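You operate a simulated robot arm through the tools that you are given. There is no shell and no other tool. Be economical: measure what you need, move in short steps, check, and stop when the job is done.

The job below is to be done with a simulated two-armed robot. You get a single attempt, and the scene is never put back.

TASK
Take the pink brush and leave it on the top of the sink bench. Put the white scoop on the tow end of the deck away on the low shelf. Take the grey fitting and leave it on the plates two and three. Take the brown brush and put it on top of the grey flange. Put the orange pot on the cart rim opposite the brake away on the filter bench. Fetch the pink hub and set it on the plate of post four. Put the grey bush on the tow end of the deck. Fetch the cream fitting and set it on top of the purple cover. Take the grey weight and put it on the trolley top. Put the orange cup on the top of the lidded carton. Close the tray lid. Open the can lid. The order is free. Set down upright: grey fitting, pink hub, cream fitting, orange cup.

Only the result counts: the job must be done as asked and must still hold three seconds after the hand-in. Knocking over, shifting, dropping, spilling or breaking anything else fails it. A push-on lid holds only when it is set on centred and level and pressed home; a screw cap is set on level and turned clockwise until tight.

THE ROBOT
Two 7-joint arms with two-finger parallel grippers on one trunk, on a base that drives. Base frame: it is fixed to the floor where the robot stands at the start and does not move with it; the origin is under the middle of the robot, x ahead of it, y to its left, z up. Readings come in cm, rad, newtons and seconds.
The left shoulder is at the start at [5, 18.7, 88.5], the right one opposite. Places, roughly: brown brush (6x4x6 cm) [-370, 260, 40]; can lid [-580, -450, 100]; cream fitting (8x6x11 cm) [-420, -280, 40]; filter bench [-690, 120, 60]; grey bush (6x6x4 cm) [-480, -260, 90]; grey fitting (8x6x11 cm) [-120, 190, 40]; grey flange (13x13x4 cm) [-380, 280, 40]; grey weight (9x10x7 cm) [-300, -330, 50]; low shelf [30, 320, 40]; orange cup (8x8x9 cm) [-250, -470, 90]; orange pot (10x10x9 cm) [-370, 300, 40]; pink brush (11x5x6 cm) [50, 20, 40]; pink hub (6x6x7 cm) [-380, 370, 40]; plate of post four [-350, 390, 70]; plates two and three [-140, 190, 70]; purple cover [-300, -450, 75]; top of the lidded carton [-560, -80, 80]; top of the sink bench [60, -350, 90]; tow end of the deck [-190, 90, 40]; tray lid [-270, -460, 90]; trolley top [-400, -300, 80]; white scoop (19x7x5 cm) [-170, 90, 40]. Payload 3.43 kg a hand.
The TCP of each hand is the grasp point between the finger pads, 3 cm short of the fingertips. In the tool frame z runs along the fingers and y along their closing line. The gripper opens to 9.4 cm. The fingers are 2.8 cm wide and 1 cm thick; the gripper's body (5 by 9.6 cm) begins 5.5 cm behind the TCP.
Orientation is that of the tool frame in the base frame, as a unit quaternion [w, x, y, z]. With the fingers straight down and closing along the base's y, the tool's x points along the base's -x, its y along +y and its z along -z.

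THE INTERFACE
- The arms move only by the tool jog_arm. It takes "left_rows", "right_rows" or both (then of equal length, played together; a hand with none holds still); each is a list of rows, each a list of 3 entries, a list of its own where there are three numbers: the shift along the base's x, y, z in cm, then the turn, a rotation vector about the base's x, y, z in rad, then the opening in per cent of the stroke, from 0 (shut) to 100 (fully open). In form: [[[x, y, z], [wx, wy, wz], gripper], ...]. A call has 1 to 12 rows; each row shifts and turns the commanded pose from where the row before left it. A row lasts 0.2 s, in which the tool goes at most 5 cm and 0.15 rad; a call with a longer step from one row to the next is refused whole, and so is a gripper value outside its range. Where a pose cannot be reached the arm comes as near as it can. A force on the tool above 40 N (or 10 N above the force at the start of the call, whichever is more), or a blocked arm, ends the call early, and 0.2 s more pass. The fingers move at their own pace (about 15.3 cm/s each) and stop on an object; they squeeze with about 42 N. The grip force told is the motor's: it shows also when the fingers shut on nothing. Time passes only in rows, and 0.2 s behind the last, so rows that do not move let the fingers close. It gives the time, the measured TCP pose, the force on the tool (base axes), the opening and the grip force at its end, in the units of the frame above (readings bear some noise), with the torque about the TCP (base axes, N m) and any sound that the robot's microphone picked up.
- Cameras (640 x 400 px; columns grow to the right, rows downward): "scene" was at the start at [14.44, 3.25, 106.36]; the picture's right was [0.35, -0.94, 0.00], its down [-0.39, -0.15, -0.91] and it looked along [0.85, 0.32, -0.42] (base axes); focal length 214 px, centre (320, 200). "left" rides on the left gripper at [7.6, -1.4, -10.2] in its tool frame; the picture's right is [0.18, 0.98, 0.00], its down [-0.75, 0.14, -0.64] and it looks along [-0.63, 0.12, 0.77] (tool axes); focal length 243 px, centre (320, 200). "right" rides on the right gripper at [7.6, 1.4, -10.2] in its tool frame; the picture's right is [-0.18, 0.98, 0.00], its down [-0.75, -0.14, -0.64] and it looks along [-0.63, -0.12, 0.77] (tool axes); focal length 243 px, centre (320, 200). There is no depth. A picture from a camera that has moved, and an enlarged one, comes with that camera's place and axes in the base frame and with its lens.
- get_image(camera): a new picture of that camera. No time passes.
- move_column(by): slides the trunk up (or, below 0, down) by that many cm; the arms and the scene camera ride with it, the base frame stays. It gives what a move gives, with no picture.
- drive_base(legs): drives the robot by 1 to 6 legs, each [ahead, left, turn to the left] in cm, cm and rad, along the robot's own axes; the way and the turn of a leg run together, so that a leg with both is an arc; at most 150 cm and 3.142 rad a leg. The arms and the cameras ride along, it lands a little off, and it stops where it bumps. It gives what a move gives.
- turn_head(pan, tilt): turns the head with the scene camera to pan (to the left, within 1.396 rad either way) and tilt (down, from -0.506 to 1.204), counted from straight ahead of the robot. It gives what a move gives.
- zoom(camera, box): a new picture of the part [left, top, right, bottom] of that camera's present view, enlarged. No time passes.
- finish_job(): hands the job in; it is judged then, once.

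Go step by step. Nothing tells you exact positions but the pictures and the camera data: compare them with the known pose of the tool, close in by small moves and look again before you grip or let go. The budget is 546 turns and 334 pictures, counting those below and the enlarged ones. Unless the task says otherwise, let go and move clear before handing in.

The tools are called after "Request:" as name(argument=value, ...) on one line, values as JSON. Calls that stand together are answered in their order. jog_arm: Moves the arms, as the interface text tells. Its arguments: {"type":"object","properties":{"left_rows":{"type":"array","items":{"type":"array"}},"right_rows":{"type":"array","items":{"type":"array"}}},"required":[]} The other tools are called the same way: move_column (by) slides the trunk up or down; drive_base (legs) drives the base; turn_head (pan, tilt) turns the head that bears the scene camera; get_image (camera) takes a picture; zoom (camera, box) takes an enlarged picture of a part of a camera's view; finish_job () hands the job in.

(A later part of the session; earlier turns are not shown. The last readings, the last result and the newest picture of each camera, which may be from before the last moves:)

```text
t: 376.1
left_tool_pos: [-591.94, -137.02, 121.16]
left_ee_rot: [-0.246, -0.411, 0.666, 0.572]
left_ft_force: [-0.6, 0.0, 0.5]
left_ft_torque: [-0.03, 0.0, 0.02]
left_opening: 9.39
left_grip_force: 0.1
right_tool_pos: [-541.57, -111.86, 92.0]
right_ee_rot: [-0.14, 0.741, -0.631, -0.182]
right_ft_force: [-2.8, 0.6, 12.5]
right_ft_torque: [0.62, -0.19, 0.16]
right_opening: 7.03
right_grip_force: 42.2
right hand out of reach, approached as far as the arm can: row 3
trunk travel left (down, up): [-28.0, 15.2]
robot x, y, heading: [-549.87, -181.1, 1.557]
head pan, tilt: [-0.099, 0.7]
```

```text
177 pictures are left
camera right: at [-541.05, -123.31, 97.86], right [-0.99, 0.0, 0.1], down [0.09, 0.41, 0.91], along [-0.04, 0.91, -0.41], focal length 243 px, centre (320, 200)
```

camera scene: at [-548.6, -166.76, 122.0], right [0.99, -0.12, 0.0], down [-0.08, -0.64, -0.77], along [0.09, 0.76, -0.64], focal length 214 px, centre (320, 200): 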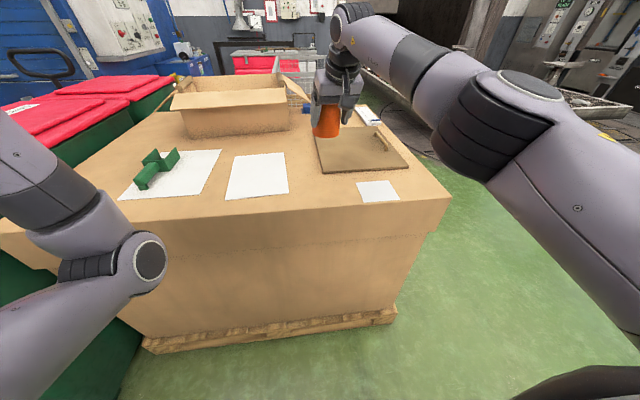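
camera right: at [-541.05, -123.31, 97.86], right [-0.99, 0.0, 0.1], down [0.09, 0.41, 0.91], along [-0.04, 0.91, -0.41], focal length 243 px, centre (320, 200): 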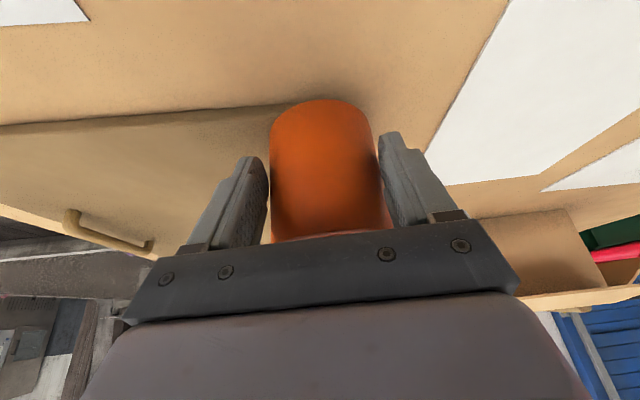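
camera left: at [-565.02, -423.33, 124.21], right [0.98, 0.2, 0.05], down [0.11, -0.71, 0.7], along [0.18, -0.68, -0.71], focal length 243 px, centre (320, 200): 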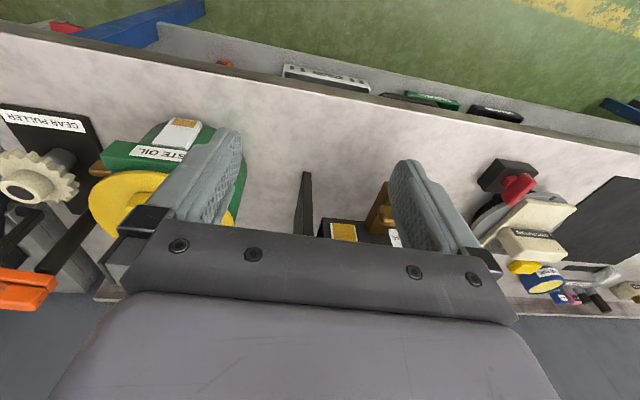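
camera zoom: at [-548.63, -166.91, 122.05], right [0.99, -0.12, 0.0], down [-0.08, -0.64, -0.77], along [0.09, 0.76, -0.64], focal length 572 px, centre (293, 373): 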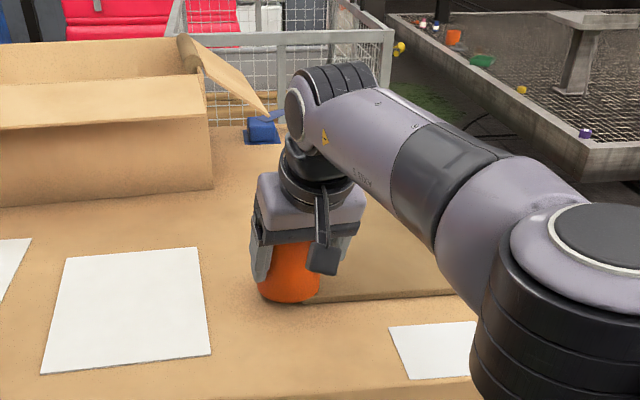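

The carton top is higher than I thought (z ≈ 86), and the cup is touching the hatch edge. I'll lift and shift it back onto the clear strip near [-542.5, -118].

Request:
jog_arm(right_rows=[[[0, 0, 3], [0, 0, 0], 0], [[-0.5, -3.5, 0], [0, 0, 0], 0], [[-0.3, -3.5, 0], [0, 0, 0], 0]])

Request:
zoom(camera="scene", box=[220, 60, 440, 210])

```text
t: 376.9
left_tool_pos: [-591.86, -136.86, 121.03]
left_ee_rot: [-0.247, -0.411, 0.667, 0.571]
left_ft_force: [-0.3, 0.3, -0.1]
left_ft_torque: [0.01, 0.0, -0.03]
left_opening: 9.4
left_grip_force: 0.1
right_tool_pos: [-541.66, -112.1, 94.76]
right_ee_rot: [-0.134, 0.745, -0.629, -0.18]
right_ft_force: [0.4, 1.0, -1.2]
right_ft_torque: [-0.03, 0.01, -0.02]
right_opening: 7.04
right_grip_force: 41.4
right hand out of reach, approached as far as the arm can: row 2, 3
trunk travel left (down, up): [-28.0, 15.2]
robot x, y, heading: [-549.76, -181.44, 1.555]
head pan, tilt: [-0.099, 0.7]
```

```text
2.67 times, centred on (330, 135) of scene
camera zoom: at [-548.6, -166.76, 121.99], right [0.99, -0.12, 0.0], down [-0.08, -0.64, -0.76], along [0.09, 0.76, -0.64], focal length 572 px, centre (293, 373)
```

zoom: 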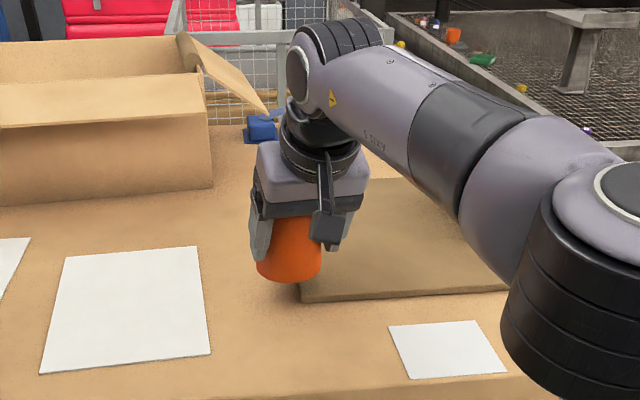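

Request:
jog_arm(right_rows=[[[0.5, 3.5, 0], [0, 0, 0], 0], [[0.3, 3.5, 0], [0, 0, 0], 0]])

Request:
drive_base(legs=[[-7, 0, 0]])

Request:
zoom(camera="scene", box=[220, 60, 440, 210])

```text
t: 377.5
left_tool_pos: [-592.07, -136.76, 121.11]
left_ee_rot: [-0.247, -0.411, 0.667, 0.571]
left_ft_force: [1.0, 0.5, 0.3]
left_ft_torque: [-0.01, 0.03, 0.03]
left_opening: 9.37
left_grip_force: 0.1
right_tool_pos: [-541.68, -112.14, 94.6]
right_ee_rot: [-0.134, 0.745, -0.628, -0.181]
right_ft_force: [-0.1, -0.2, 0.1]
right_ft_torque: [-0.05, 0.04, 0.01]
right_opening: 7.02
right_grip_force: 42.5
right hand out of reach, approached as far as the arm can: row 1, 2
trunk travel left (down, up): [-28.0, 15.2]
robot x, y, heading: [-550.2, -180.94, 1.55]
head pan, tilt: [-0.099, 0.7]
```

```text
t: 378.5
left_tool_pos: [-592.16, -143.78, 121.12]
left_ee_rot: [-0.247, -0.41, 0.666, 0.572]
left_ft_force: [-0.5, -0.3, 1.2]
left_ft_torque: [0.05, 0.02, -0.02]
left_opening: 9.4
left_grip_force: 0.0
right_tool_pos: [-541.89, -118.98, 94.63]
right_ee_rot: [-0.135, 0.745, -0.628, -0.18]
right_ft_force: [0.4, 0.2, -0.7]
right_ft_torque: [-0.04, 0.03, -0.02]
right_opening: 7.05
right_grip_force: 42.0
trunk travel left (down, up): [-28.0, 15.2]
robot x, y, heading: [-550.09, -187.6, 1.551]
head pan, tilt: [-0.099, 0.7]
```

```text
2.67 times, centred on (330, 135) of scene
camera zoom: at [-548.73, -173.71, 122.0], right [0.99, -0.12, 0.0], down [-0.08, -0.64, -0.77], along [0.09, 0.76, -0.64], focal length 572 px, centre (293, 373)
```

zoom: 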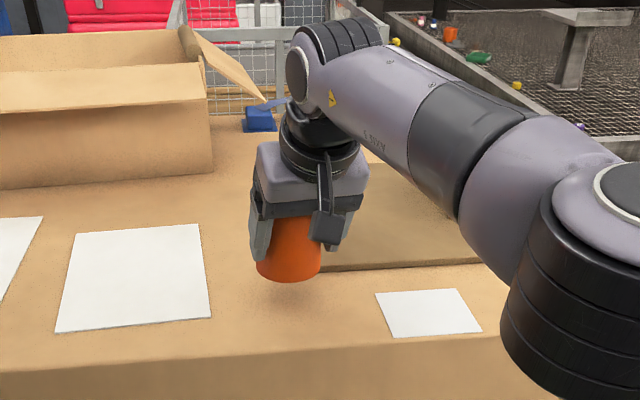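

Request:
jog_arm(right_rows=[[[0, 0, -1.2], [0, 0, 0], 0], [[0, 0, -1], [0, 0, 0], 0], [[0, 0, -0.6], [0, 0, 0], 0], [[0, 0, -0.4], [0, 0, 0], 0]])

Request:
zoom(camera="scene", box=[220, 60, 440, 210])

```text
t: 379.5
left_tool_pos: [-592.03, -143.73, 121.12]
left_ee_rot: [-0.247, -0.409, 0.668, 0.571]
left_ft_force: [-0.3, -0.2, 0.5]
left_ft_torque: [0.0, -0.01, -0.01]
left_opening: 9.39
left_grip_force: 0.0
right_tool_pos: [-541.74, -118.96, 91.49]
right_ee_rot: [-0.135, 0.744, -0.629, -0.18]
right_ft_force: [-0.9, 0.3, -1.8]
right_ft_torque: [-0.02, -0.02, 0.01]
right_opening: 7.05
right_grip_force: 42.0
trunk travel left (down, up): [-28.0, 15.2]
robot x, y, heading: [-549.88, -188.15, 1.548]
head pan, tilt: [-0.099, 0.7]
```

```text
2.67 times, centred on (330, 135) of scene
camera zoom: at [-548.73, -173.65, 121.99], right [0.99, -0.12, 0.0], down [-0.08, -0.64, -0.76], along [0.09, 0.76, -0.64], focal length 572 px, centre (293, 373)
```

zoom: 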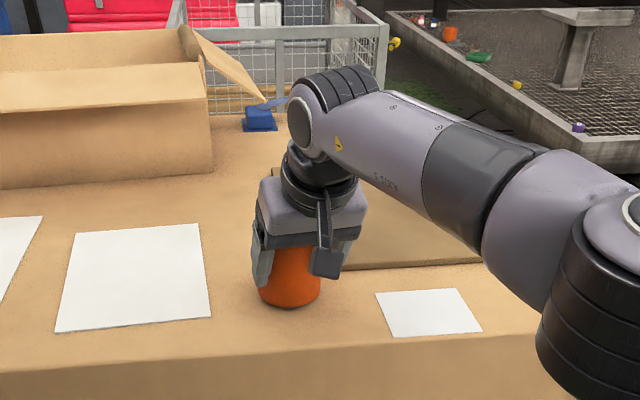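

Close to the surface now; I'll lower the last bit until contact.

Request:
jog_arm(right_rows=[[[0, 0, -0.4], [0, 0, 0], 0], [[0, 0, -0.4], [0, 0, 0], 0], [[0, 0, -0.4], [0, 0, 0], 0]])

```text
t: 380.3
left_tool_pos: [-592.07, -144.08, 121.19]
left_ee_rot: [-0.245, -0.41, 0.666, 0.573]
left_ft_force: [-0.5, 0.5, 1.0]
left_ft_torque: [-0.02, 0.04, 0.0]
left_opening: 9.4
left_grip_force: 0.0
right_tool_pos: [-541.51, -119.01, 90.81]
right_ee_rot: [-0.138, 0.744, -0.628, -0.183]
right_ft_force: [2.4, -5.1, 20.4]
right_ft_torque: [0.51, -0.62, -0.2]
right_opening: 7.01
right_grip_force: 42.0
trunk travel left (down, up): [-28.0, 15.2]
robot x, y, heading: [-549.62, -188.16, 1.547]
head pan, tilt: [-0.099, 0.7]
```

Request:
jog_arm(right_rows=[[[0, 0, 0.4], [0, 0, 0], 0], [[0, 0, 0], [0, 0, 0], 90], [[0, 0, 0], [0, 0, 0], 100], [[0, 0, 0], [0, 0, 0], 100], [[0, 0, 3], [0, 0, 0], 100], [[0, 0, 4], [0, 0, 0], 100], [[0, 0, 4], [0, 0, 0], 100], [[0, 0, 4], [0, 0, 0], 100]])

Request:
drive_base(legs=[[-15, 0, 0]])

Request:
zoom(camera="scene", box=[220, 60, 440, 210])

```text
t: 382.1
left_tool_pos: [-592.08, -143.78, 121.11]
left_ee_rot: [-0.248, -0.41, 0.666, 0.572]
left_ft_force: [-0.2, -0.2, -0.3]
left_ft_torque: [-0.01, 0.0, -0.07]
left_opening: 9.39
left_grip_force: 0.1
right_tool_pos: [-540.71, -120.55, 104.64]
right_ee_rot: [-0.133, 0.745, -0.629, -0.18]
right_ft_force: [0.2, 0.3, -0.2]
right_ft_torque: [0.0, 0.0, 0.01]
right_opening: 9.41
right_grip_force: 0.0
right hand out of reach, approached as far as the arm can: row 6, 7, 8
trunk travel left (down, up): [-28.0, 15.2]
robot x, y, heading: [-549.59, -188.17, 1.553]
head pan, tilt: [-0.099, 0.7]
```

```text
t: 383.5
left_tool_pos: [-592.72, -159.19, 121.07]
left_ee_rot: [-0.249, -0.413, 0.665, 0.57]
left_ft_force: [0.0, -0.6, 0.5]
left_ft_torque: [-0.03, 0.0, -0.02]
left_opening: 9.4
left_grip_force: 0.0
right_tool_pos: [-541.38, -135.85, 104.65]
right_ee_rot: [-0.134, 0.747, -0.626, -0.18]
right_ft_force: [-0.7, 0.5, 0.3]
right_ft_torque: [0.05, 0.03, 0.0]
right_opening: 9.4
right_grip_force: 0.0
trunk travel left (down, up): [-28.0, 15.2]
robot x, y, heading: [-550.28, -203.34, 1.557]
head pan, tilt: [-0.099, 0.7]
```

```text
2.67 times, centred on (330, 135) of scene
camera zoom: at [-549.08, -188.94, 122.0], right [0.99, -0.11, 0.0], down [-0.07, -0.64, -0.77], along [0.09, 0.76, -0.64], focal length 572 px, centre (293, 373)
```

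zoom: 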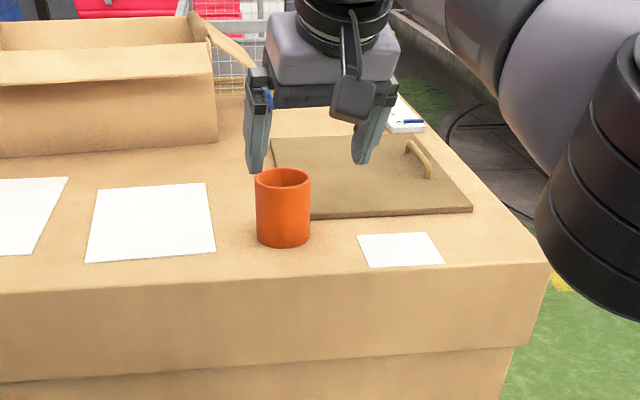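

The orange cup stands on the carton. I'll bring the right hand back, then go to the open floor to the east and sort out the left arm.

Request:
jog_arm(right_rows=[[[3, -3, 0], [0, 0, 0], 100], [[3, -3, 0], [0, 0, 0], 100], [[3, -3, 0], [0, 0, 0], 100], [[3, -3, 0], [0, 0, 0], 100], [[2, -3, 0], [0, 0, 0], 100], [[2, -3, 0], [0, 0, 0], 100]])

Request:
drive_base(legs=[[0, 0, -1.56], [100, 0, 0]])

Request:
turn_head(pan=-0.6, tilt=0.5)

Request:
get_image(camera="scene")

```text
t: 384.9
left_tool_pos: [-592.63, -159.26, 121.06]
left_ee_rot: [-0.249, -0.413, 0.665, 0.571]
left_ft_force: [-0.1, 0.5, 0.2]
left_ft_torque: [0.0, 0.01, -0.01]
left_opening: 9.4
left_grip_force: 0.0
right_tool_pos: [-541.3, -135.56, 104.54]
right_ee_rot: [-0.134, 0.746, -0.627, -0.18]
right_ft_force: [-0.5, 0.2, -0.4]
right_ft_torque: [0.03, 0.02, -0.01]
right_opening: 9.38
right_grip_force: 0.1
right hand out of reach, approached as far as the arm can: row 1, 2, 3, 4, 5, 6
trunk travel left (down, up): [-28.0, 15.2]
robot x, y, heading: [-549.85, -203.27, 1.557]
head pan, tilt: [-0.099, 0.7]
```

```text
t: 394.0
left_tool_pos: [-404.47, -156.25, 121.03]
left_ee_rot: [0.216, 0.165, 0.765, 0.583]
left_ft_force: [0.5, 0.1, -0.3]
left_ft_torque: [0.03, 0.02, -0.04]
left_opening: 9.37
left_grip_force: 0.0
right_tool_pos: [-378.95, -206.67, 104.57]
right_ee_rot: [0.221, -0.104, 0.969, 0.037]
right_ft_force: [0.2, 0.9, 0.5]
right_ft_torque: [0.0, 0.0, 0.0]
right_opening: 9.42
right_grip_force: 0.2
trunk travel left (down, up): [-28.0, 15.2]
robot x, y, heading: [-446.53, -200.2, 0.029]
head pan, tilt: [-0.099, 0.7]
```

```text
t: 394.9
left_tool_pos: [-404.53, -156.31, 121.23]
left_ee_rot: [0.217, 0.165, 0.765, 0.584]
left_ft_force: [-1.1, -0.7, 1.5]
left_ft_torque: [0.0, 0.02, 0.0]
left_opening: 9.41
left_grip_force: 0.1
right_tool_pos: [-378.92, -206.58, 104.56]
right_ee_rot: [0.221, -0.104, 0.969, 0.037]
right_ft_force: [-0.3, -0.8, 0.4]
right_ft_torque: [-0.01, 0.0, -0.01]
right_opening: 9.4
right_grip_force: 0.0
trunk travel left (down, up): [-28.0, 15.2]
robot x, y, heading: [-446.51, -200.55, 0.028]
head pan, tilt: [-0.6, 0.499]
```

```text
172 pictures are left
camera scene: at [-433.33, -205.29, 123.76], right [-0.54, -0.84, 0.0], down [-0.4, 0.26, -0.88], along [0.74, -0.48, -0.48], focal length 214 px, centre (320, 200)
```

scene: 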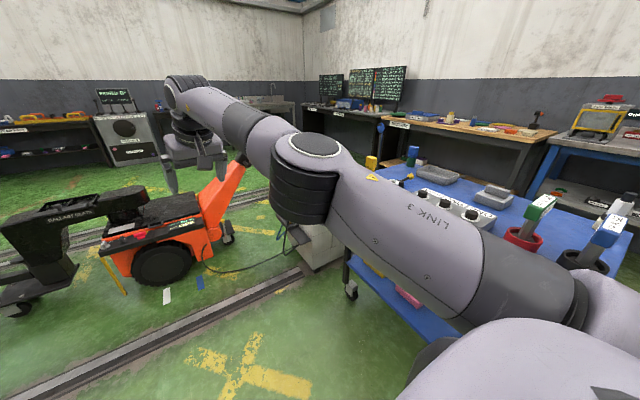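

Request:
jog_arm(right_rows=[[[0, -1, 0], [0, 0, 0.15], 100], [[0, -1, 0], [0, 0, 0.15], 100], [[0, -2, 0], [0, 0, 0.15], 100], [[0, -2, 0], [0, 0, 0.15], 100]])

Request:
get_image(camera="scene")

```text
t: 395.9
left_tool_pos: [-404.59, -156.22, 121.24]
left_ee_rot: [0.217, 0.164, 0.766, 0.583]
left_ft_force: [0.3, 0.7, -0.4]
left_ft_torque: [0.0, 0.01, 0.03]
left_opening: 9.39
left_grip_force: 0.1
right_tool_pos: [-385.63, -212.64, 98.51]
right_ee_rot: [0.21, -0.307, 0.924, 0.082]
right_ft_force: [0.1, -0.3, 0.3]
right_ft_torque: [0.03, 0.02, -0.01]
right_opening: 9.39
right_grip_force: 0.1
right hand out of reach, approached as far as the arm can: row 1, 2, 3, 4
trunk travel left (down, up): [-28.0, 15.2]
robot x, y, heading: [-446.7, -200.59, 0.028]
head pan, tilt: [-0.6, 0.499]
```

```text
171 pictures are left
camera scene: at [-433.42, -205.27, 123.78], right [-0.54, -0.84, 0.0], down [-0.4, 0.26, -0.88], along [0.74, -0.48, -0.48], focal length 214 px, centre (320, 200)
```

scene: 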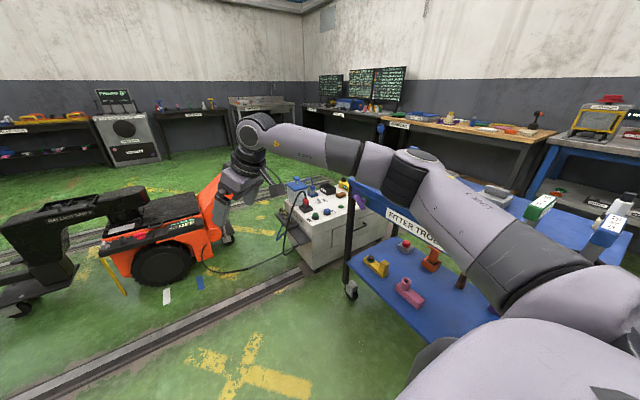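

Request:
jog_arm(right_rows=[[[0, -3, 0], [0, 0, 0], 100], [[0, -3, 0], [0, 0, 0], 100], [[-2, -3, 0], [0, 0, 0], 100], [[-2, -3, 0], [0, 0, -0.1], 100], [[-2, -2, 0], [0, 0, -0.1], 100], [[-2, 0, 0], [0, 0, -0.1], 100], [[-2, 0, 0], [0, 0, -0.1], 100], [[-2, 0, 0], [0, 0, -0.1], 100]])

Request:
get_image(camera="scene")

```text
t: 397.7
left_tool_pos: [-404.54, -156.25, 121.11]
left_ee_rot: [0.216, 0.165, 0.765, 0.583]
left_ft_force: [0.1, 0.7, 0.0]
left_ft_torque: [-0.02, -0.01, 0.01]
left_opening: 9.39
left_grip_force: 0.1
right_tool_pos: [-397.26, -220.66, 98.71]
right_ee_rot: [0.223, -0.067, 0.972, 0.028]
right_ft_force: [0.1, -0.2, 0.9]
right_ft_torque: [0.01, 0.0, -0.03]
right_opening: 9.37
right_grip_force: 0.0
right hand out of reach, approached as far as the arm can: row 1, 2
trunk travel left (down, up): [-28.0, 15.2]
robot x, y, heading: [-447.07, -200.98, 0.026]
head pan, tilt: [-0.6, 0.499]
```

```text
170 pictures are left
camera scene: at [-433.35, -205.29, 123.76], right [-0.54, -0.84, 0.0], down [-0.4, 0.26, -0.88], along [0.74, -0.48, -0.48], focal length 214 px, centre (320, 200)
```

scene: 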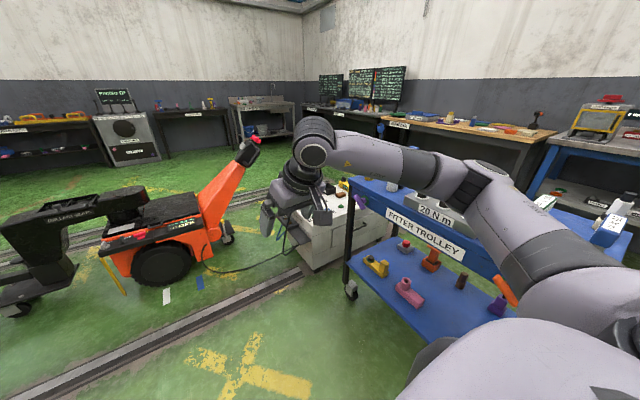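

The right arm is healthy again. Now one more try on the left: extend and roll it so the elbow goes out, then pitch down with the gripper flipped.

Request:
jog_arm(left_rows=[[[2.2, 0, -1], [0, 0, 0], 100], [[2.2, 0, -2], [0.131, 0.017, -0.045], 100], [[2.2, -2, -2], [0.131, 0.017, -0.045], 100], [[2.2, -2, -2], [0.131, 0.017, -0.045], 100], [[2.2, -3, -2], [0.131, 0.017, -0.045], 100], [[2.2, -3, -2], [0.131, 0.017, -0.045], 100], [[2.2, -3, -2], [0.131, 0.017, -0.045], 100], [[2.2, -3, -2], [0.131, 0.017, -0.045], 100], [[2.2, -3, -2], [0.131, 0.017, -0.045], 100], [[2.2, -3, -2], [0.131, 0.017, -0.045], 100], [[2, -3, -2], [0.131, 0.017, -0.045], 100], [[0, -3, -1], [0.131, 0.017, -0.045], 100]])

Request:
turn_head(pan=0.3, tilt=0.6)

Request:
get_image(camera="scene")

```text
t: 400.3
left_tool_pos: [-380.68, -184.32, 99.17]
left_ee_rot: [0.116, 0.48, 0.15, 0.857]
left_ft_force: [-0.4, -0.4, 0.2]
left_ft_torque: [-0.02, 0.04, -0.01]
left_opening: 9.41
left_grip_force: 0.1
right_tool_pos: [-397.29, -220.6, 98.7]
right_ee_rot: [0.223, -0.069, 0.972, 0.028]
right_ft_force: [-0.8, 0.4, -0.7]
right_ft_torque: [0.0, -0.01, 0.02]
right_opening: 9.42
right_grip_force: 0.1
trunk travel left (down, up): [-28.0, 15.2]
robot x, y, heading: [-446.59, -200.65, 0.028]
head pan, tilt: [-0.6, 0.499]
```

```text
t: 401.5
left_tool_pos: [-380.7, -184.34, 99.13]
left_ee_rot: [0.114, 0.48, 0.152, 0.856]
left_ft_force: [-0.1, -0.4, -0.4]
left_ft_torque: [0.0, -0.02, 0.0]
left_opening: 9.39
left_grip_force: 0.1
right_tool_pos: [-397.26, -220.62, 98.67]
right_ee_rot: [0.222, -0.068, 0.972, 0.028]
right_ft_force: [-0.1, 0.4, 0.2]
right_ft_torque: [0.0, -0.01, 0.03]
right_opening: 9.39
right_grip_force: 0.1
trunk travel left (down, up): [-28.0, 15.2]
robot x, y, heading: [-446.99, -200.37, 0.03]
head pan, tilt: [0.3, 0.6]
```

```text
169 pictures are left
camera scene: at [-432.6, -197.52, 122.85], right [0.32, -0.95, 0.0], down [-0.54, -0.18, -0.83], along [0.78, 0.26, -0.56], focal length 214 px, centre (320, 200)
```

scene: 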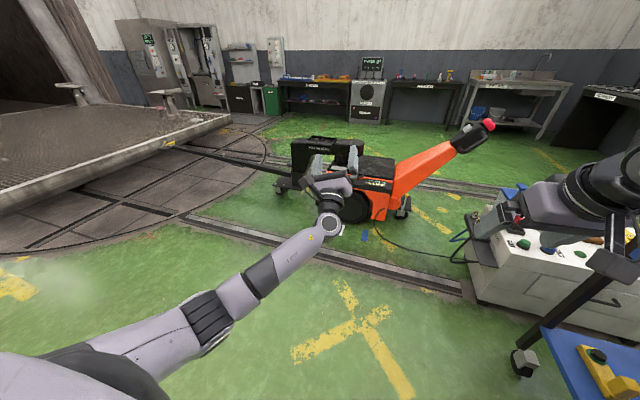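

Request:
jog_arm(left_rows=[[[-3, 0, 0], [0, 0, 0], 100], [[-3, 0, 0], [0, 0, 0], 100], [[-3, 0, 0], [0, 0.1, 0], 100], [[-3, 0, 0], [0, 0.15, 0], 100], [[-1, 1, 0], [0, 0.15, 0], 100], [[-1, 1, 0], [0, 0.15, 0], 100], [[-1, 1, 0], [0, 0.15, 0], 100], [[-1, 1, 0], [0, 0.15, 0], 100], [[-1, 1, 0], [0, 0.15, 0], 100], [[0, 1, 0], [0, 0.15, 0], 100], [[0, 1, 0], [0, 0.15, 0], 100], [[0, 0, 0], [0, 0.15, 0], 100]])

Request:
get_image(camera="scene")

```text
t: 404.1
left_tool_pos: [-397.58, -177.21, 99.04]
left_ee_rot: [-0.015, 0.927, 0.191, 0.322]
left_ft_force: [0.0, -0.7, -0.4]
left_ft_torque: [0.0, 0.02, 0.03]
left_opening: 9.36
left_grip_force: 0.1
right_tool_pos: [-397.13, -220.67, 98.76]
right_ee_rot: [0.223, -0.068, 0.972, 0.027]
right_ft_force: [0.3, 0.6, 0.0]
right_ft_torque: [-0.02, -0.01, -0.02]
right_opening: 9.4
right_grip_force: 0.1
trunk travel left (down, up): [-28.0, 15.2]
robot x, y, heading: [-447.06, -200.75, 0.027]
head pan, tilt: [0.3, 0.6]
```

```text
168 pictures are left
camera scene: at [-432.6, -197.53, 122.85], right [0.32, -0.95, 0.0], down [-0.54, -0.18, -0.83], along [0.78, 0.26, -0.56], focal length 214 px, centre (320, 200)
```

scene: 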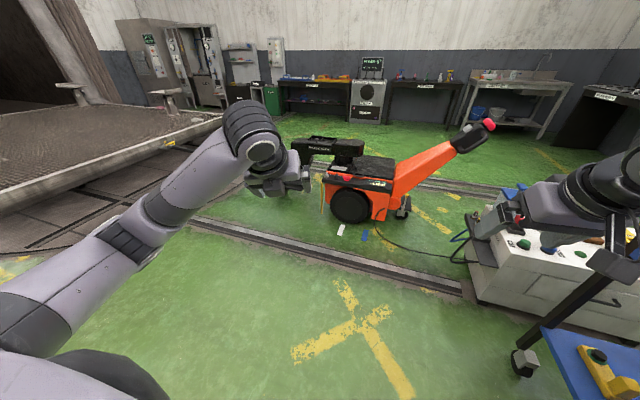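

The elbow is out to the left now. I'll finish pitching down.

Request:
jog_arm(left_rows=[[[-1, 1, 0], [0, 0.13, 0], 100], [[-1, 1, 0], [0, 0.13, 0], 100], [[-1, 1, 0], [0, 0.13, 0], 100], [[-1, 0, -1], [0, 0.13, 0], 100], [[-1, 0, -1], [0, 0.13, 0], 100]])

Request:
get_image(camera="scene")

```text
t: 405.3
left_tool_pos: [-402.4, -174.34, 96.96]
left_ee_rot: [-0.073, 0.982, 0.176, 0.009]
left_ft_force: [-0.5, 0.5, 0.4]
left_ft_torque: [0.03, -0.01, 0.0]
left_opening: 9.37
left_grip_force: 0.1
right_tool_pos: [-397.28, -220.61, 98.68]
right_ee_rot: [0.223, -0.068, 0.972, 0.028]
right_ft_force: [0.4, 0.0, -0.8]
right_ft_torque: [0.03, 0.01, 0.01]
right_opening: 9.41
right_grip_force: 0.1
trunk travel left (down, up): [-28.0, 15.2]
robot x, y, heading: [-447.15, -200.63, 0.03]
head pan, tilt: [0.3, 0.6]
```

```text
167 pictures are left
camera scene: at [-432.6, -197.52, 122.85], right [0.32, -0.95, 0.0], down [-0.54, -0.18, -0.83], along [0.78, 0.26, -0.56], focal length 214 px, centre (320, 200)
```

scene: 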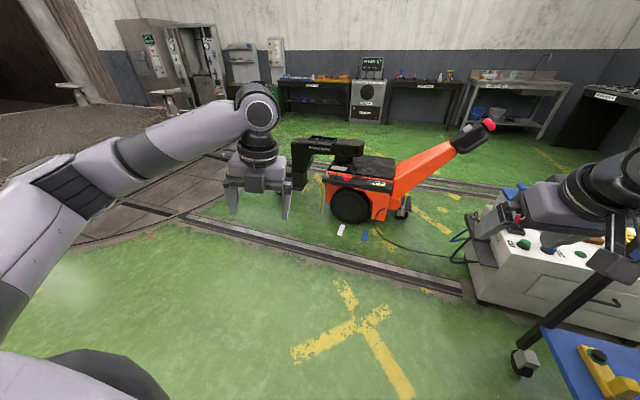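

Request:
jog_arm(left_rows=[[[0, 0, 0], [0, 0, 0.15], 100], [[0, 0, 0], [0, 0, 0.15], 100], [[0, 0, 0], [0, 0, 0.15], 100], [[0, 0, 0], [0, 0, 0.15], 100], [[0, 0, 0], [0, 0, 0.15], 100], [[0, 0, 0], [0, 0, 0.15], 100], [[0, 0, 0], [0, 0, 0.15], 100], [[0, 0, 0], [0, 0, 0.15], 100], [[0, 0, 0], [0, 0, 0.15], 100], [[0, 0, 0], [0, 0, 0.15], 100], [[0, 0, 0], [0, 0, 0.15], 100], [[0, 0, 0], [0, 0, 0.15], 100]])

Request:
get_image(camera="scene")

```text
t: 407.9
left_tool_pos: [-402.57, -174.36, 97.09]
left_ee_rot: [-0.055, 0.472, 0.878, -0.052]
left_ft_force: [-0.2, 0.7, 0.4]
left_ft_torque: [-0.01, -0.01, -0.02]
left_opening: 9.42
left_grip_force: 0.1
right_tool_pos: [-397.21, -220.61, 98.55]
right_ee_rot: [0.224, -0.069, 0.972, 0.028]
right_ft_force: [0.2, 0.1, -0.7]
right_ft_torque: [0.01, 0.01, 0.03]
right_opening: 9.42
right_grip_force: 0.0
trunk travel left (down, up): [-28.0, 15.2]
robot x, y, heading: [-446.69, -200.43, 0.024]
head pan, tilt: [0.3, 0.6]
```

```text
166 pictures are left
camera scene: at [-432.6, -197.51, 122.85], right [0.32, -0.95, 0.0], down [-0.54, -0.18, -0.83], along [0.78, 0.26, -0.56], focal length 214 px, centre (320, 200)
```

scene: 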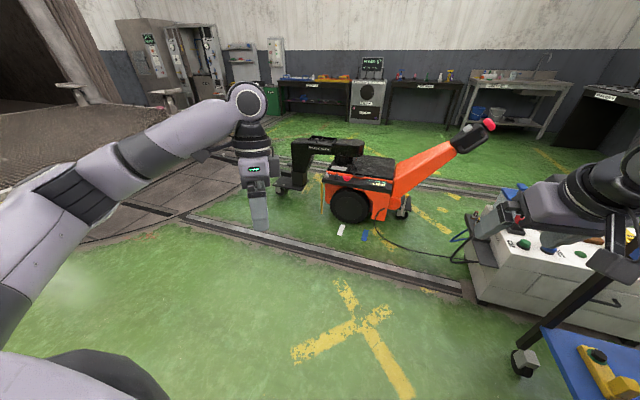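

Request:
jog_arm(left_rows=[[[0, 0, 0], [0, 0, 0.14], 100], [[0, 0, 0], [0, 0, 0.14], 100], [[0, 0, 0], [0, 0, 0.14], 100], [[0, 0, 0], [0, 0, 0.14], 100], [[0, 0, 0], [0, 0, 0.14], 100], [[0, 0, 0], [0, 0, 0.14], 100], [[0, 0, 0], [0, 0, 0.14], 100]])

Request:
turn_head(pan=-1.3, tilt=0.6)

Request:
get_image(camera="scene")

```text
t: 409.5
left_tool_pos: [-402.48, -174.15, 97.05]
left_ee_rot: [-0.023, 0.003, 0.997, -0.071]
left_ft_force: [-0.2, -0.1, -0.5]
left_ft_torque: [-0.03, -0.02, 0.02]
left_opening: 9.39
left_grip_force: 0.1
right_tool_pos: [-397.29, -220.71, 98.64]
right_ee_rot: [0.223, -0.069, 0.972, 0.027]
right_ft_force: [0.2, -0.1, -0.6]
right_ft_torque: [-0.02, 0.0, 0.0]
right_opening: 9.39
right_grip_force: 0.1
trunk travel left (down, up): [-28.0, 15.2]
robot x, y, heading: [-446.64, -200.44, 0.028]
head pan, tilt: [0.3, 0.6]
```

```text
t: 411.2
left_tool_pos: [-402.51, -174.32, 97.11]
left_ee_rot: [-0.024, 0.005, 0.997, -0.072]
left_ft_force: [0.4, -0.6, -0.4]
left_ft_torque: [0.02, 0.01, -0.01]
left_opening: 9.41
left_grip_force: 0.0
right_tool_pos: [-397.32, -220.63, 98.59]
right_ee_rot: [0.223, -0.068, 0.972, 0.027]
right_ft_force: [0.6, -0.3, 0.4]
right_ft_torque: [0.04, 0.01, 0.02]
right_opening: 9.41
right_grip_force: 0.0
trunk travel left (down, up): [-28.0, 15.2]
robot x, y, heading: [-446.88, -200.48, 0.02]
head pan, tilt: [-1.3, 0.6]
```

```text
165 pictures are left
camera scene: at [-438.39, -208.8, 122.85], right [-0.96, -0.29, 0.0], down [-0.17, 0.54, -0.83], along [0.24, -0.79, -0.56], focal length 214 px, centre (320, 200)
```

scene: 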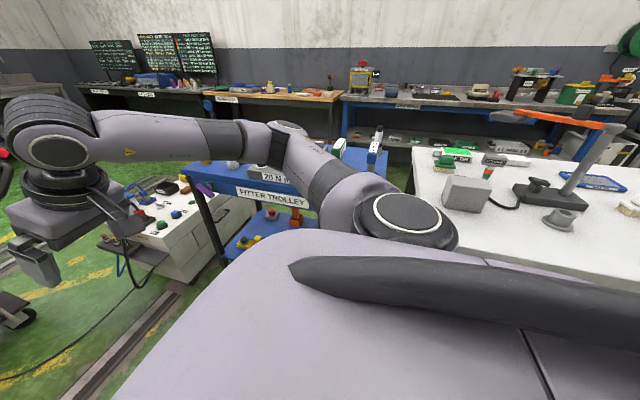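

Both arms are healthy again. The grey bush is on the inspect bench near [-485, -266], so I'll turn to face it from the north.

Request:
drive_base(legs=[[-20, 6, 0], [0, 0, -1.59]])

Request:
turn_head(pan=-0.1, tilt=0.6)

Request:
get_image(camera="scene")

```text
t: 416.5
left_tool_pos: [-438.58, -238.01, 97.1]
left_ee_rot: [-0.066, 0.691, 0.719, -0.036]
left_ft_force: [0.3, -0.3, 0.0]
left_ft_torque: [-0.02, 0.02, 0.0]
left_opening: 9.4
left_grip_force: 0.0
right_tool_pos: [-484.71, -245.53, 98.63]
right_ee_rot: [0.181, 0.62, 0.751, -0.133]
right_ft_force: [0.1, 0.0, 0.0]
right_ft_torque: [0.03, 0.03, 0.01]
right_opening: 9.43
right_grip_force: 0.1
trunk travel left (down, up): [-28.0, 15.2]
robot x, y, heading: [-467.24, -195.14, -1.496]
head pan, tilt: [-1.3, 0.6]
```

```text
t: 417.9
left_tool_pos: [-438.56, -238.1, 96.97]
left_ee_rot: [-0.066, 0.691, 0.719, -0.036]
left_ft_force: [-0.7, -0.5, -0.2]
left_ft_torque: [0.0, -0.02, 0.01]
left_opening: 9.41
left_grip_force: 0.1
right_tool_pos: [-484.67, -245.62, 98.61]
right_ee_rot: [0.182, 0.62, 0.752, -0.133]
right_ft_force: [0.0, 0.1, 0.0]
right_ft_torque: [-0.01, -0.04, 0.01]
right_opening: 9.39
right_grip_force: 0.1
trunk travel left (down, up): [-28.0, 15.2]
robot x, y, heading: [-467.43, -195.01, -1.494]
head pan, tilt: [-0.099, 0.6]
```

```text
164 pictures are left
camera scene: at [-466.92, -209.75, 122.85], right [-1.0, 0.02, 0.0], down [0.01, 0.56, -0.83], along [-0.02, -0.82, -0.56], focal length 214 px, centre (320, 200)
```

scene: 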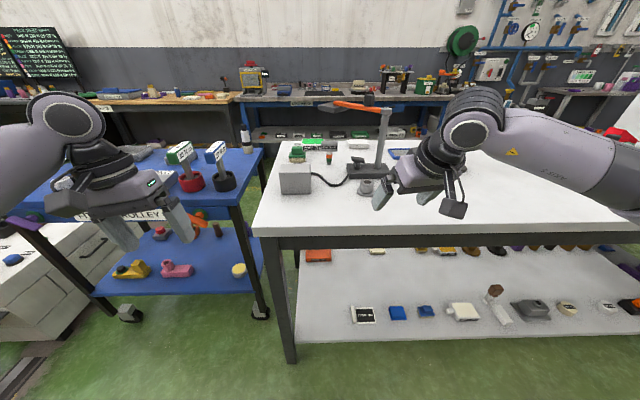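

Request:
zoom(camera="scene", box=[260, 80, 460, 240])

Request:
get_image(camera="right")

```text
2.50 times, centred on (360, 160) of scene
camera zoom: at [-466.92, -209.75, 122.85], right [-1.0, 0.02, 0.0], down [0.01, 0.56, -0.83], along [-0.02, -0.82, -0.56], focal length 536 px, centre (220, 300)
```

zoom: 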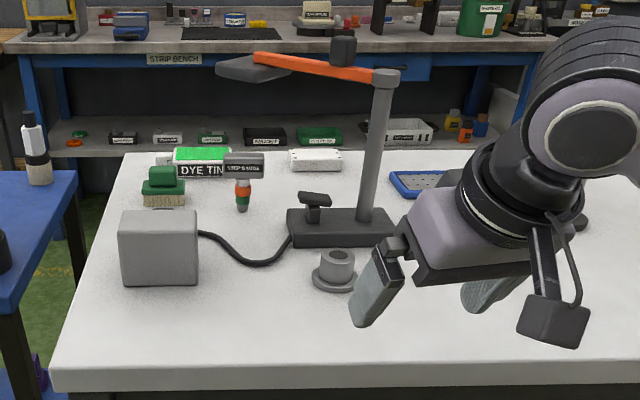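

```text
162 pictures are left
camera right: at [-485.63, -234.2, 104.59], right [0.99, 0.03, 0.1], down [-0.08, -0.42, 0.9], along [0.07, -0.91, -0.42], focal length 243 px, centre (320, 200)
```

right: 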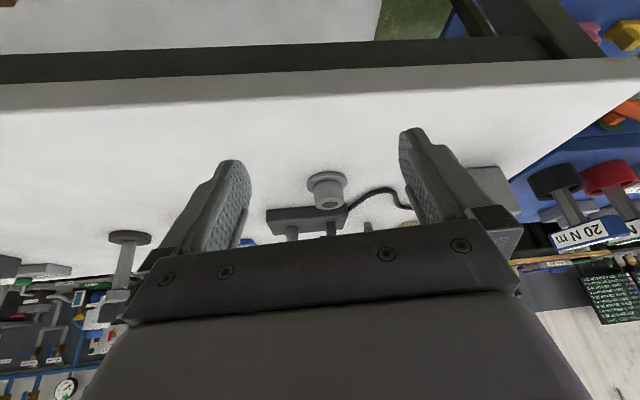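

Request:
jog_arm(right_rows=[[[0.5, -4, -0.8], [0, 0, 0], 100], [[0.5, -4, -0.8], [0, 0, 0], 100], [[0.4, -4, -0.8], [0, 0, 0], 100], [[0.4, -4, -0.8], [0, 0, 0], 100], [[0.4, -4, -1], [0, 0, 0], 100]])

Request:
get_image(camera="right")

Request:
zoom(camera="scene", box=[310, 120, 430, 210])

```text
t: 419.1
left_tool_pos: [-438.57, -238.09, 96.99]
left_ee_rot: [-0.067, 0.691, 0.719, -0.035]
left_ft_force: [-1.1, 0.3, -1.0]
left_ft_torque: [-0.01, 0.02, 0.01]
left_opening: 9.37
left_grip_force: 0.1
right_tool_pos: [-482.48, -265.81, 94.51]
right_ee_rot: [0.182, 0.619, 0.752, -0.134]
right_ft_force: [-0.1, 0.0, -0.4]
right_ft_torque: [0.0, -0.04, -0.01]
right_opening: 9.42
right_grip_force: 0.1
trunk travel left (down, up): [-28.0, 15.2]
robot x, y, heading: [-467.04, -195.24, -1.491]
head pan, tilt: [-0.099, 0.6]
```

```text
161 pictures are left
camera right: at [-483.52, -254.43, 100.41], right [0.99, 0.03, 0.1], down [-0.08, -0.42, 0.9], along [0.07, -0.91, -0.42], focal length 243 px, centre (320, 200)
```

right: 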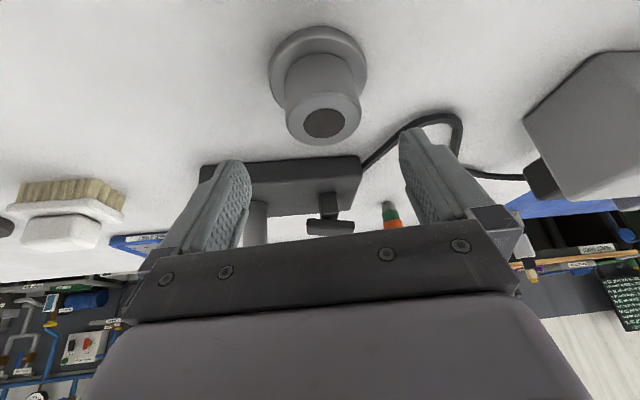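

```text
4.44 times, centred on (370, 165) of scene
camera zoom: at [-466.86, -209.77, 122.85], right [-1.0, 0.02, 0.0], down [0.01, 0.56, -0.82], along [-0.02, -0.82, -0.57], focal length 953 px, centre (98, 356)
```

zoom: 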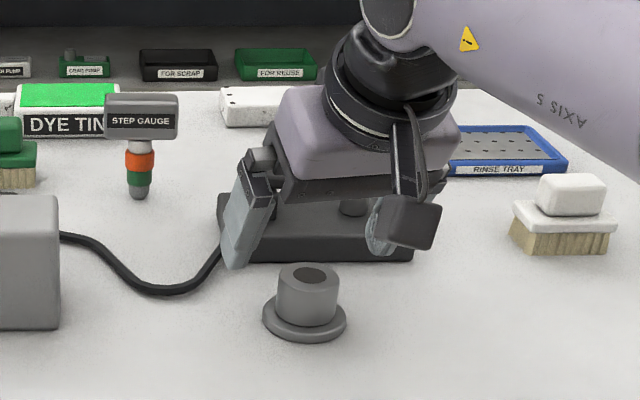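

Request:
jog_arm(right_rows=[[[0.3, -0.3, -2], [0, 0, 0], 100], [[0.2, -0.3, -2], [0, 0, 0], 100], [[0, 0, -1.5], [0, 0, 0], 100]])

Request:
get_image(camera="right")

```text
t: 419.8
left_tool_pos: [-438.6, -237.84, 97.1]
left_ee_rot: [-0.065, 0.691, 0.719, -0.037]
left_ft_force: [0.0, -0.7, -0.3]
left_ft_torque: [0.0, -0.01, 0.02]
left_opening: 9.4
left_grip_force: 0.0
right_tool_pos: [-481.99, -266.59, 91.4]
right_ee_rot: [0.19, 0.618, 0.749, -0.143]
right_ft_force: [-0.7, 10.4, 18.6]
right_ft_torque: [0.14, 0.88, -0.7]
right_opening: 9.28
right_grip_force: 0.1
trunk travel left (down, up): [-28.0, 15.2]
robot x, y, heading: [-467.28, -195.03, -1.495]
head pan, tilt: [-0.099, 0.6]
stopped in row 3 (right hand): the force on the tool passed its limit (the readings are from after the stop); the commanded pose is now the measured one
```

```text
159 pictures are left
camera right: at [-482.99, -254.95, 97.05], right [0.99, 0.03, 0.1], down [-0.08, -0.4, 0.91], along [0.07, -0.92, -0.39], focal length 243 px, centre (320, 200)
```

right: 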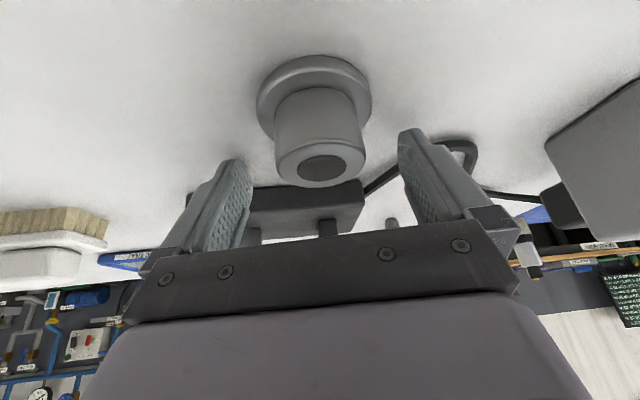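

Request:
jog_arm(right_rows=[[[0, 0.5, 0.6], [0, 0, 0], 100], [[0, 1.8, 0], [0, 0, 0], 100], [[0, 0, 0], [0, 0, 0], 100]])

Request:
get_image(camera="right")

Request:
zoom(camera="scene", box=[310, 120, 430, 210])

```text
t: 420.6
left_tool_pos: [-438.76, -238.17, 96.95]
left_ee_rot: [-0.066, 0.692, 0.718, -0.036]
left_ft_force: [-0.2, -0.1, 0.0]
left_ft_torque: [-0.02, -0.04, -0.02]
left_opening: 9.4
left_grip_force: 0.1
right_tool_pos: [-481.95, -264.43, 91.31]
right_ee_rot: [0.185, 0.619, 0.75, -0.14]
right_ft_force: [0.1, -0.3, 1.1]
right_ft_torque: [-0.09, 0.08, 0.06]
right_opening: 9.41
right_grip_force: 0.1
trunk travel left (down, up): [-28.0, 15.2]
robot x, y, heading: [-467.28, -195.35, -1.498]
head pan, tilt: [-0.099, 0.6]
```

```text
158 pictures are left
camera right: at [-482.94, -252.91, 97.19], right [0.99, 0.03, 0.1], down [-0.08, -0.41, 0.91], along [0.07, -0.91, -0.4], focal length 243 px, centre (320, 200)
```

right: 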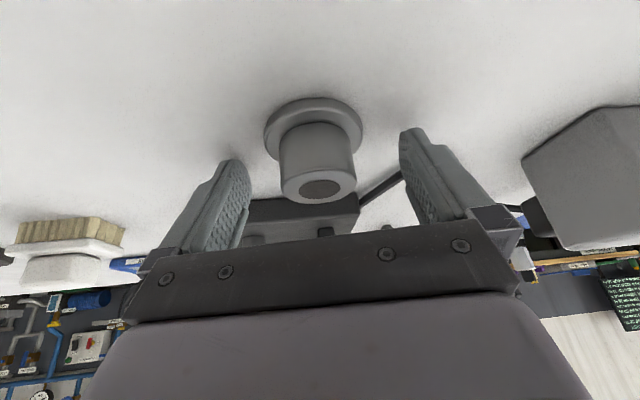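

```text
4.44 times, centred on (370, 165) of scene
camera zoom: at [-466.93, -209.71, 122.84], right [-1.0, 0.02, 0.0], down [0.01, 0.56, -0.83], along [-0.02, -0.82, -0.56], focal length 953 px, centre (98, 356)
```

zoom: 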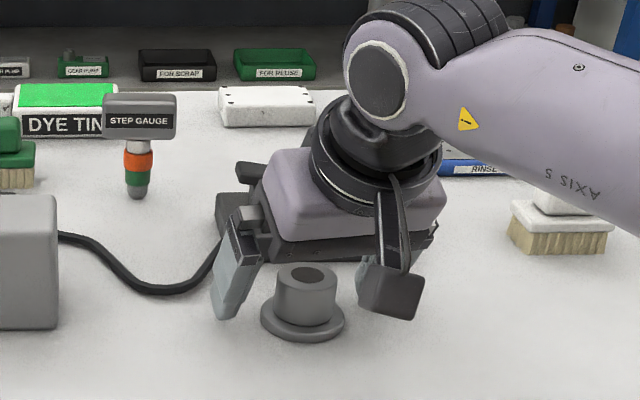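

Request:
jog_arm(right_rows=[[[0, 0.6, 0], [0, 0, 0], 100], [[0, 0, 0], [0, 0, 0], 50], [[0, 0, 0], [0, 0, 0], 0], [[0, 0, 0], [0, 0, 0], 0]])

Request:
get_image(camera="right")

```text
t: 421.6
left_tool_pos: [-438.72, -238.04, 97.03]
left_ee_rot: [-0.066, 0.692, 0.718, -0.036]
left_ft_force: [-1.2, 0.9, -0.6]
left_ft_torque: [0.02, 0.01, -0.01]
left_opening: 9.41
left_grip_force: 0.0
right_tool_pos: [-481.98, -263.86, 91.3]
right_ee_rot: [0.186, 0.62, 0.75, -0.14]
right_ft_force: [-0.6, 0.1, 0.0]
right_ft_torque: [0.02, 0.01, -0.02]
right_opening: 5.22
right_grip_force: 42.1
trunk travel left (down, up): [-28.0, 15.2]
robot x, y, heading: [-467.19, -194.94, -1.495]
head pan, tilt: [-0.099, 0.6]
```

```text
156 pictures are left
camera right: at [-482.99, -252.28, 97.14], right [0.99, 0.03, 0.1], down [-0.08, -0.41, 0.91], along [0.07, -0.91, -0.4], focal length 243 px, centre (320, 200)
```

right: 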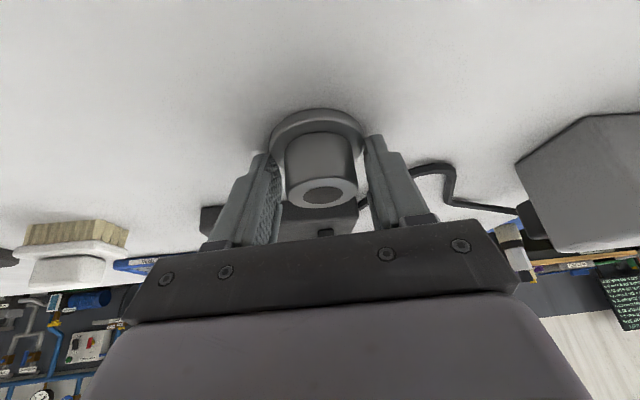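

Request:
jog_arm(right_rows=[[[0, 0, 0], [0, 0, 0], 80], [[0, 0, 0], [0, 0, 0], 100], [[0, 0.4, 1], [0, 0, 0], 100], [[0, 0.4, 0], [0, 0, 0], 50], [[0, 0, 0], [0, 0, 0], 0], [[0, 0, 0], [0, 0, 0], 0]])

Request:
get_image(camera="right")

```text
t: 423.0
left_tool_pos: [-438.67, -238.05, 97.06]
left_ee_rot: [-0.066, 0.691, 0.719, -0.036]
left_ft_force: [0.4, 0.4, -0.4]
left_ft_torque: [-0.04, 0.0, 0.0]
left_opening: 9.41
left_grip_force: 0.0
right_tool_pos: [-482.09, -262.86, 92.49]
right_ee_rot: [0.186, 0.619, 0.75, -0.141]
right_ft_force: [-0.3, -0.8, 0.7]
right_ft_torque: [-0.01, 0.04, -0.01]
right_opening: 3.72
right_grip_force: 41.8
trunk travel left (down, up): [-28.0, 15.2]
robot x, y, heading: [-467.11, -194.79, -1.495]
head pan, tilt: [-0.099, 0.6]
```

```text
155 pictures are left
camera right: at [-482.98, -251.48, 98.17], right [0.99, 0.03, 0.1], down [-0.08, -0.4, 0.91], along [0.07, -0.91, -0.4], focal length 243 px, centre (320, 200)
```

right: 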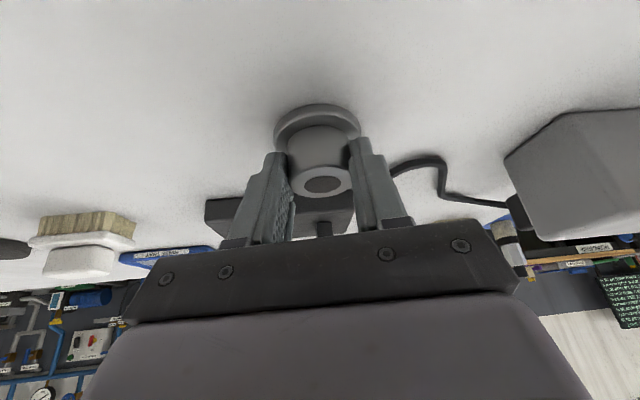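

The bush is gripped by its hub. I'll lift it and drive the west route back to the can, keeping clear of the gear rack.

Request:
jog_arm(right_rows=[[[0, 0, 3], [0, 0, 0], 0], [[0, 0, 4], [0, 0, 0], 0], [[-0.5, 4, 2], [0, 0, 0], 0], [[-0.5, 4, 2], [0, 0, 0], 0], [[-0.5, 4, 0], [0, 0, 0], 0], [[-0.5, 3, 0], [0, 0, 0], 0]])

Request:
get_image(camera="right")

Request:
drive_base(legs=[[-6, 0, 0], [0, 0, -1.63]])

Request:
turn_head(pan=0, tilt=0.5)

Request:
get_image(camera="scene")

```text
t: 424.4
left_tool_pos: [-438.79, -237.94, 97.08]
left_ee_rot: [-0.066, 0.691, 0.719, -0.036]
left_ft_force: [0.8, -0.3, -0.6]
left_ft_torque: [-0.01, 0.01, 0.03]
left_opening: 9.38
left_grip_force: 0.0
right_tool_pos: [-484.15, -247.75, 103.43]
right_ee_rot: [0.186, 0.62, 0.749, -0.139]
right_ft_force: [0.6, 0.1, -0.3]
right_ft_torque: [0.04, -0.01, 0.03]
right_opening: 3.73
right_grip_force: 41.6
trunk travel left (down, up): [-28.0, 15.2]
robot x, y, heading: [-467.3, -194.99, -1.497]
head pan, tilt: [-0.099, 0.6]
```

```text
154 pictures are left
camera right: at [-485.05, -236.32, 109.26], right [0.99, 0.03, 0.1], down [-0.08, -0.4, 0.91], along [0.07, -0.91, -0.4], focal length 243 px, centre (320, 200)
```

right: 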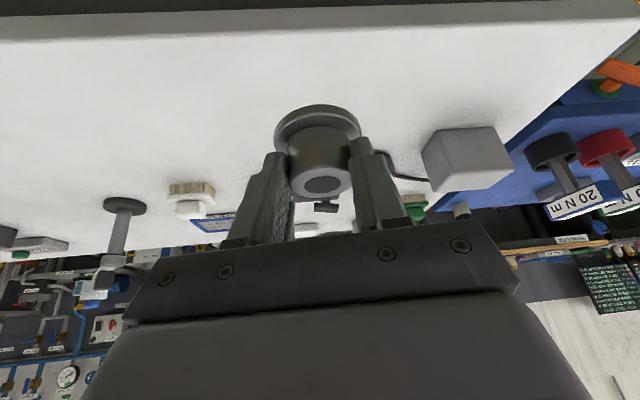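

```text
t: 429.4
left_tool_pos: [-513.08, -213.23, 97.13]
left_ee_rot: [-0.07, 0.997, -0.03, 0.025]
left_ft_force: [-0.2, -0.1, 0.2]
left_ft_torque: [0.0, -0.01, -0.01]
left_opening: 9.37
left_grip_force: 0.0
right_tool_pos: [-518.5, -167.06, 103.49]
right_ee_rot: [0.021, 0.971, 0.045, -0.233]
right_ft_force: [0.2, 0.4, -1.5]
right_ft_torque: [-0.03, -0.03, 0.01]
right_opening: 3.7
right_grip_force: 41.4
trunk travel left (down, up): [-28.0, 15.2]
robot x, y, heading: [-467.4, -188.99, 3.116]
head pan, tilt: [-0.099, 0.6]
```

```text
t: 430.1
left_tool_pos: [-512.96, -213.15, 97.0]
left_ee_rot: [-0.07, 0.997, -0.03, 0.025]
left_ft_force: [0.1, 0.1, -0.3]
left_ft_torque: [-0.01, -0.01, -0.01]
left_opening: 9.36
left_grip_force: 0.1
right_tool_pos: [-518.41, -166.88, 103.47]
right_ee_rot: [0.022, 0.971, 0.045, -0.232]
right_ft_force: [-0.2, -0.3, -1.2]
right_ft_torque: [-0.03, 0.02, -0.01]
right_opening: 3.72
right_grip_force: 42.1
trunk travel left (down, up): [-28.0, 15.2]
robot x, y, heading: [-467.28, -188.84, 3.122]
head pan, tilt: [0.0, 0.499]
```

```text
153 pictures are left
camera scene: at [-482.55, -188.69, 123.76], right [0.02, 1.0, 0.0], down [0.48, -0.01, -0.88], along [-0.88, 0.02, -0.48], focal length 214 px, centre (320, 200)
```

scene: 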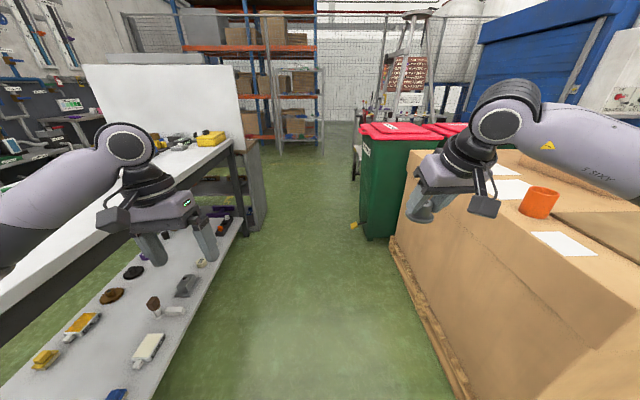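

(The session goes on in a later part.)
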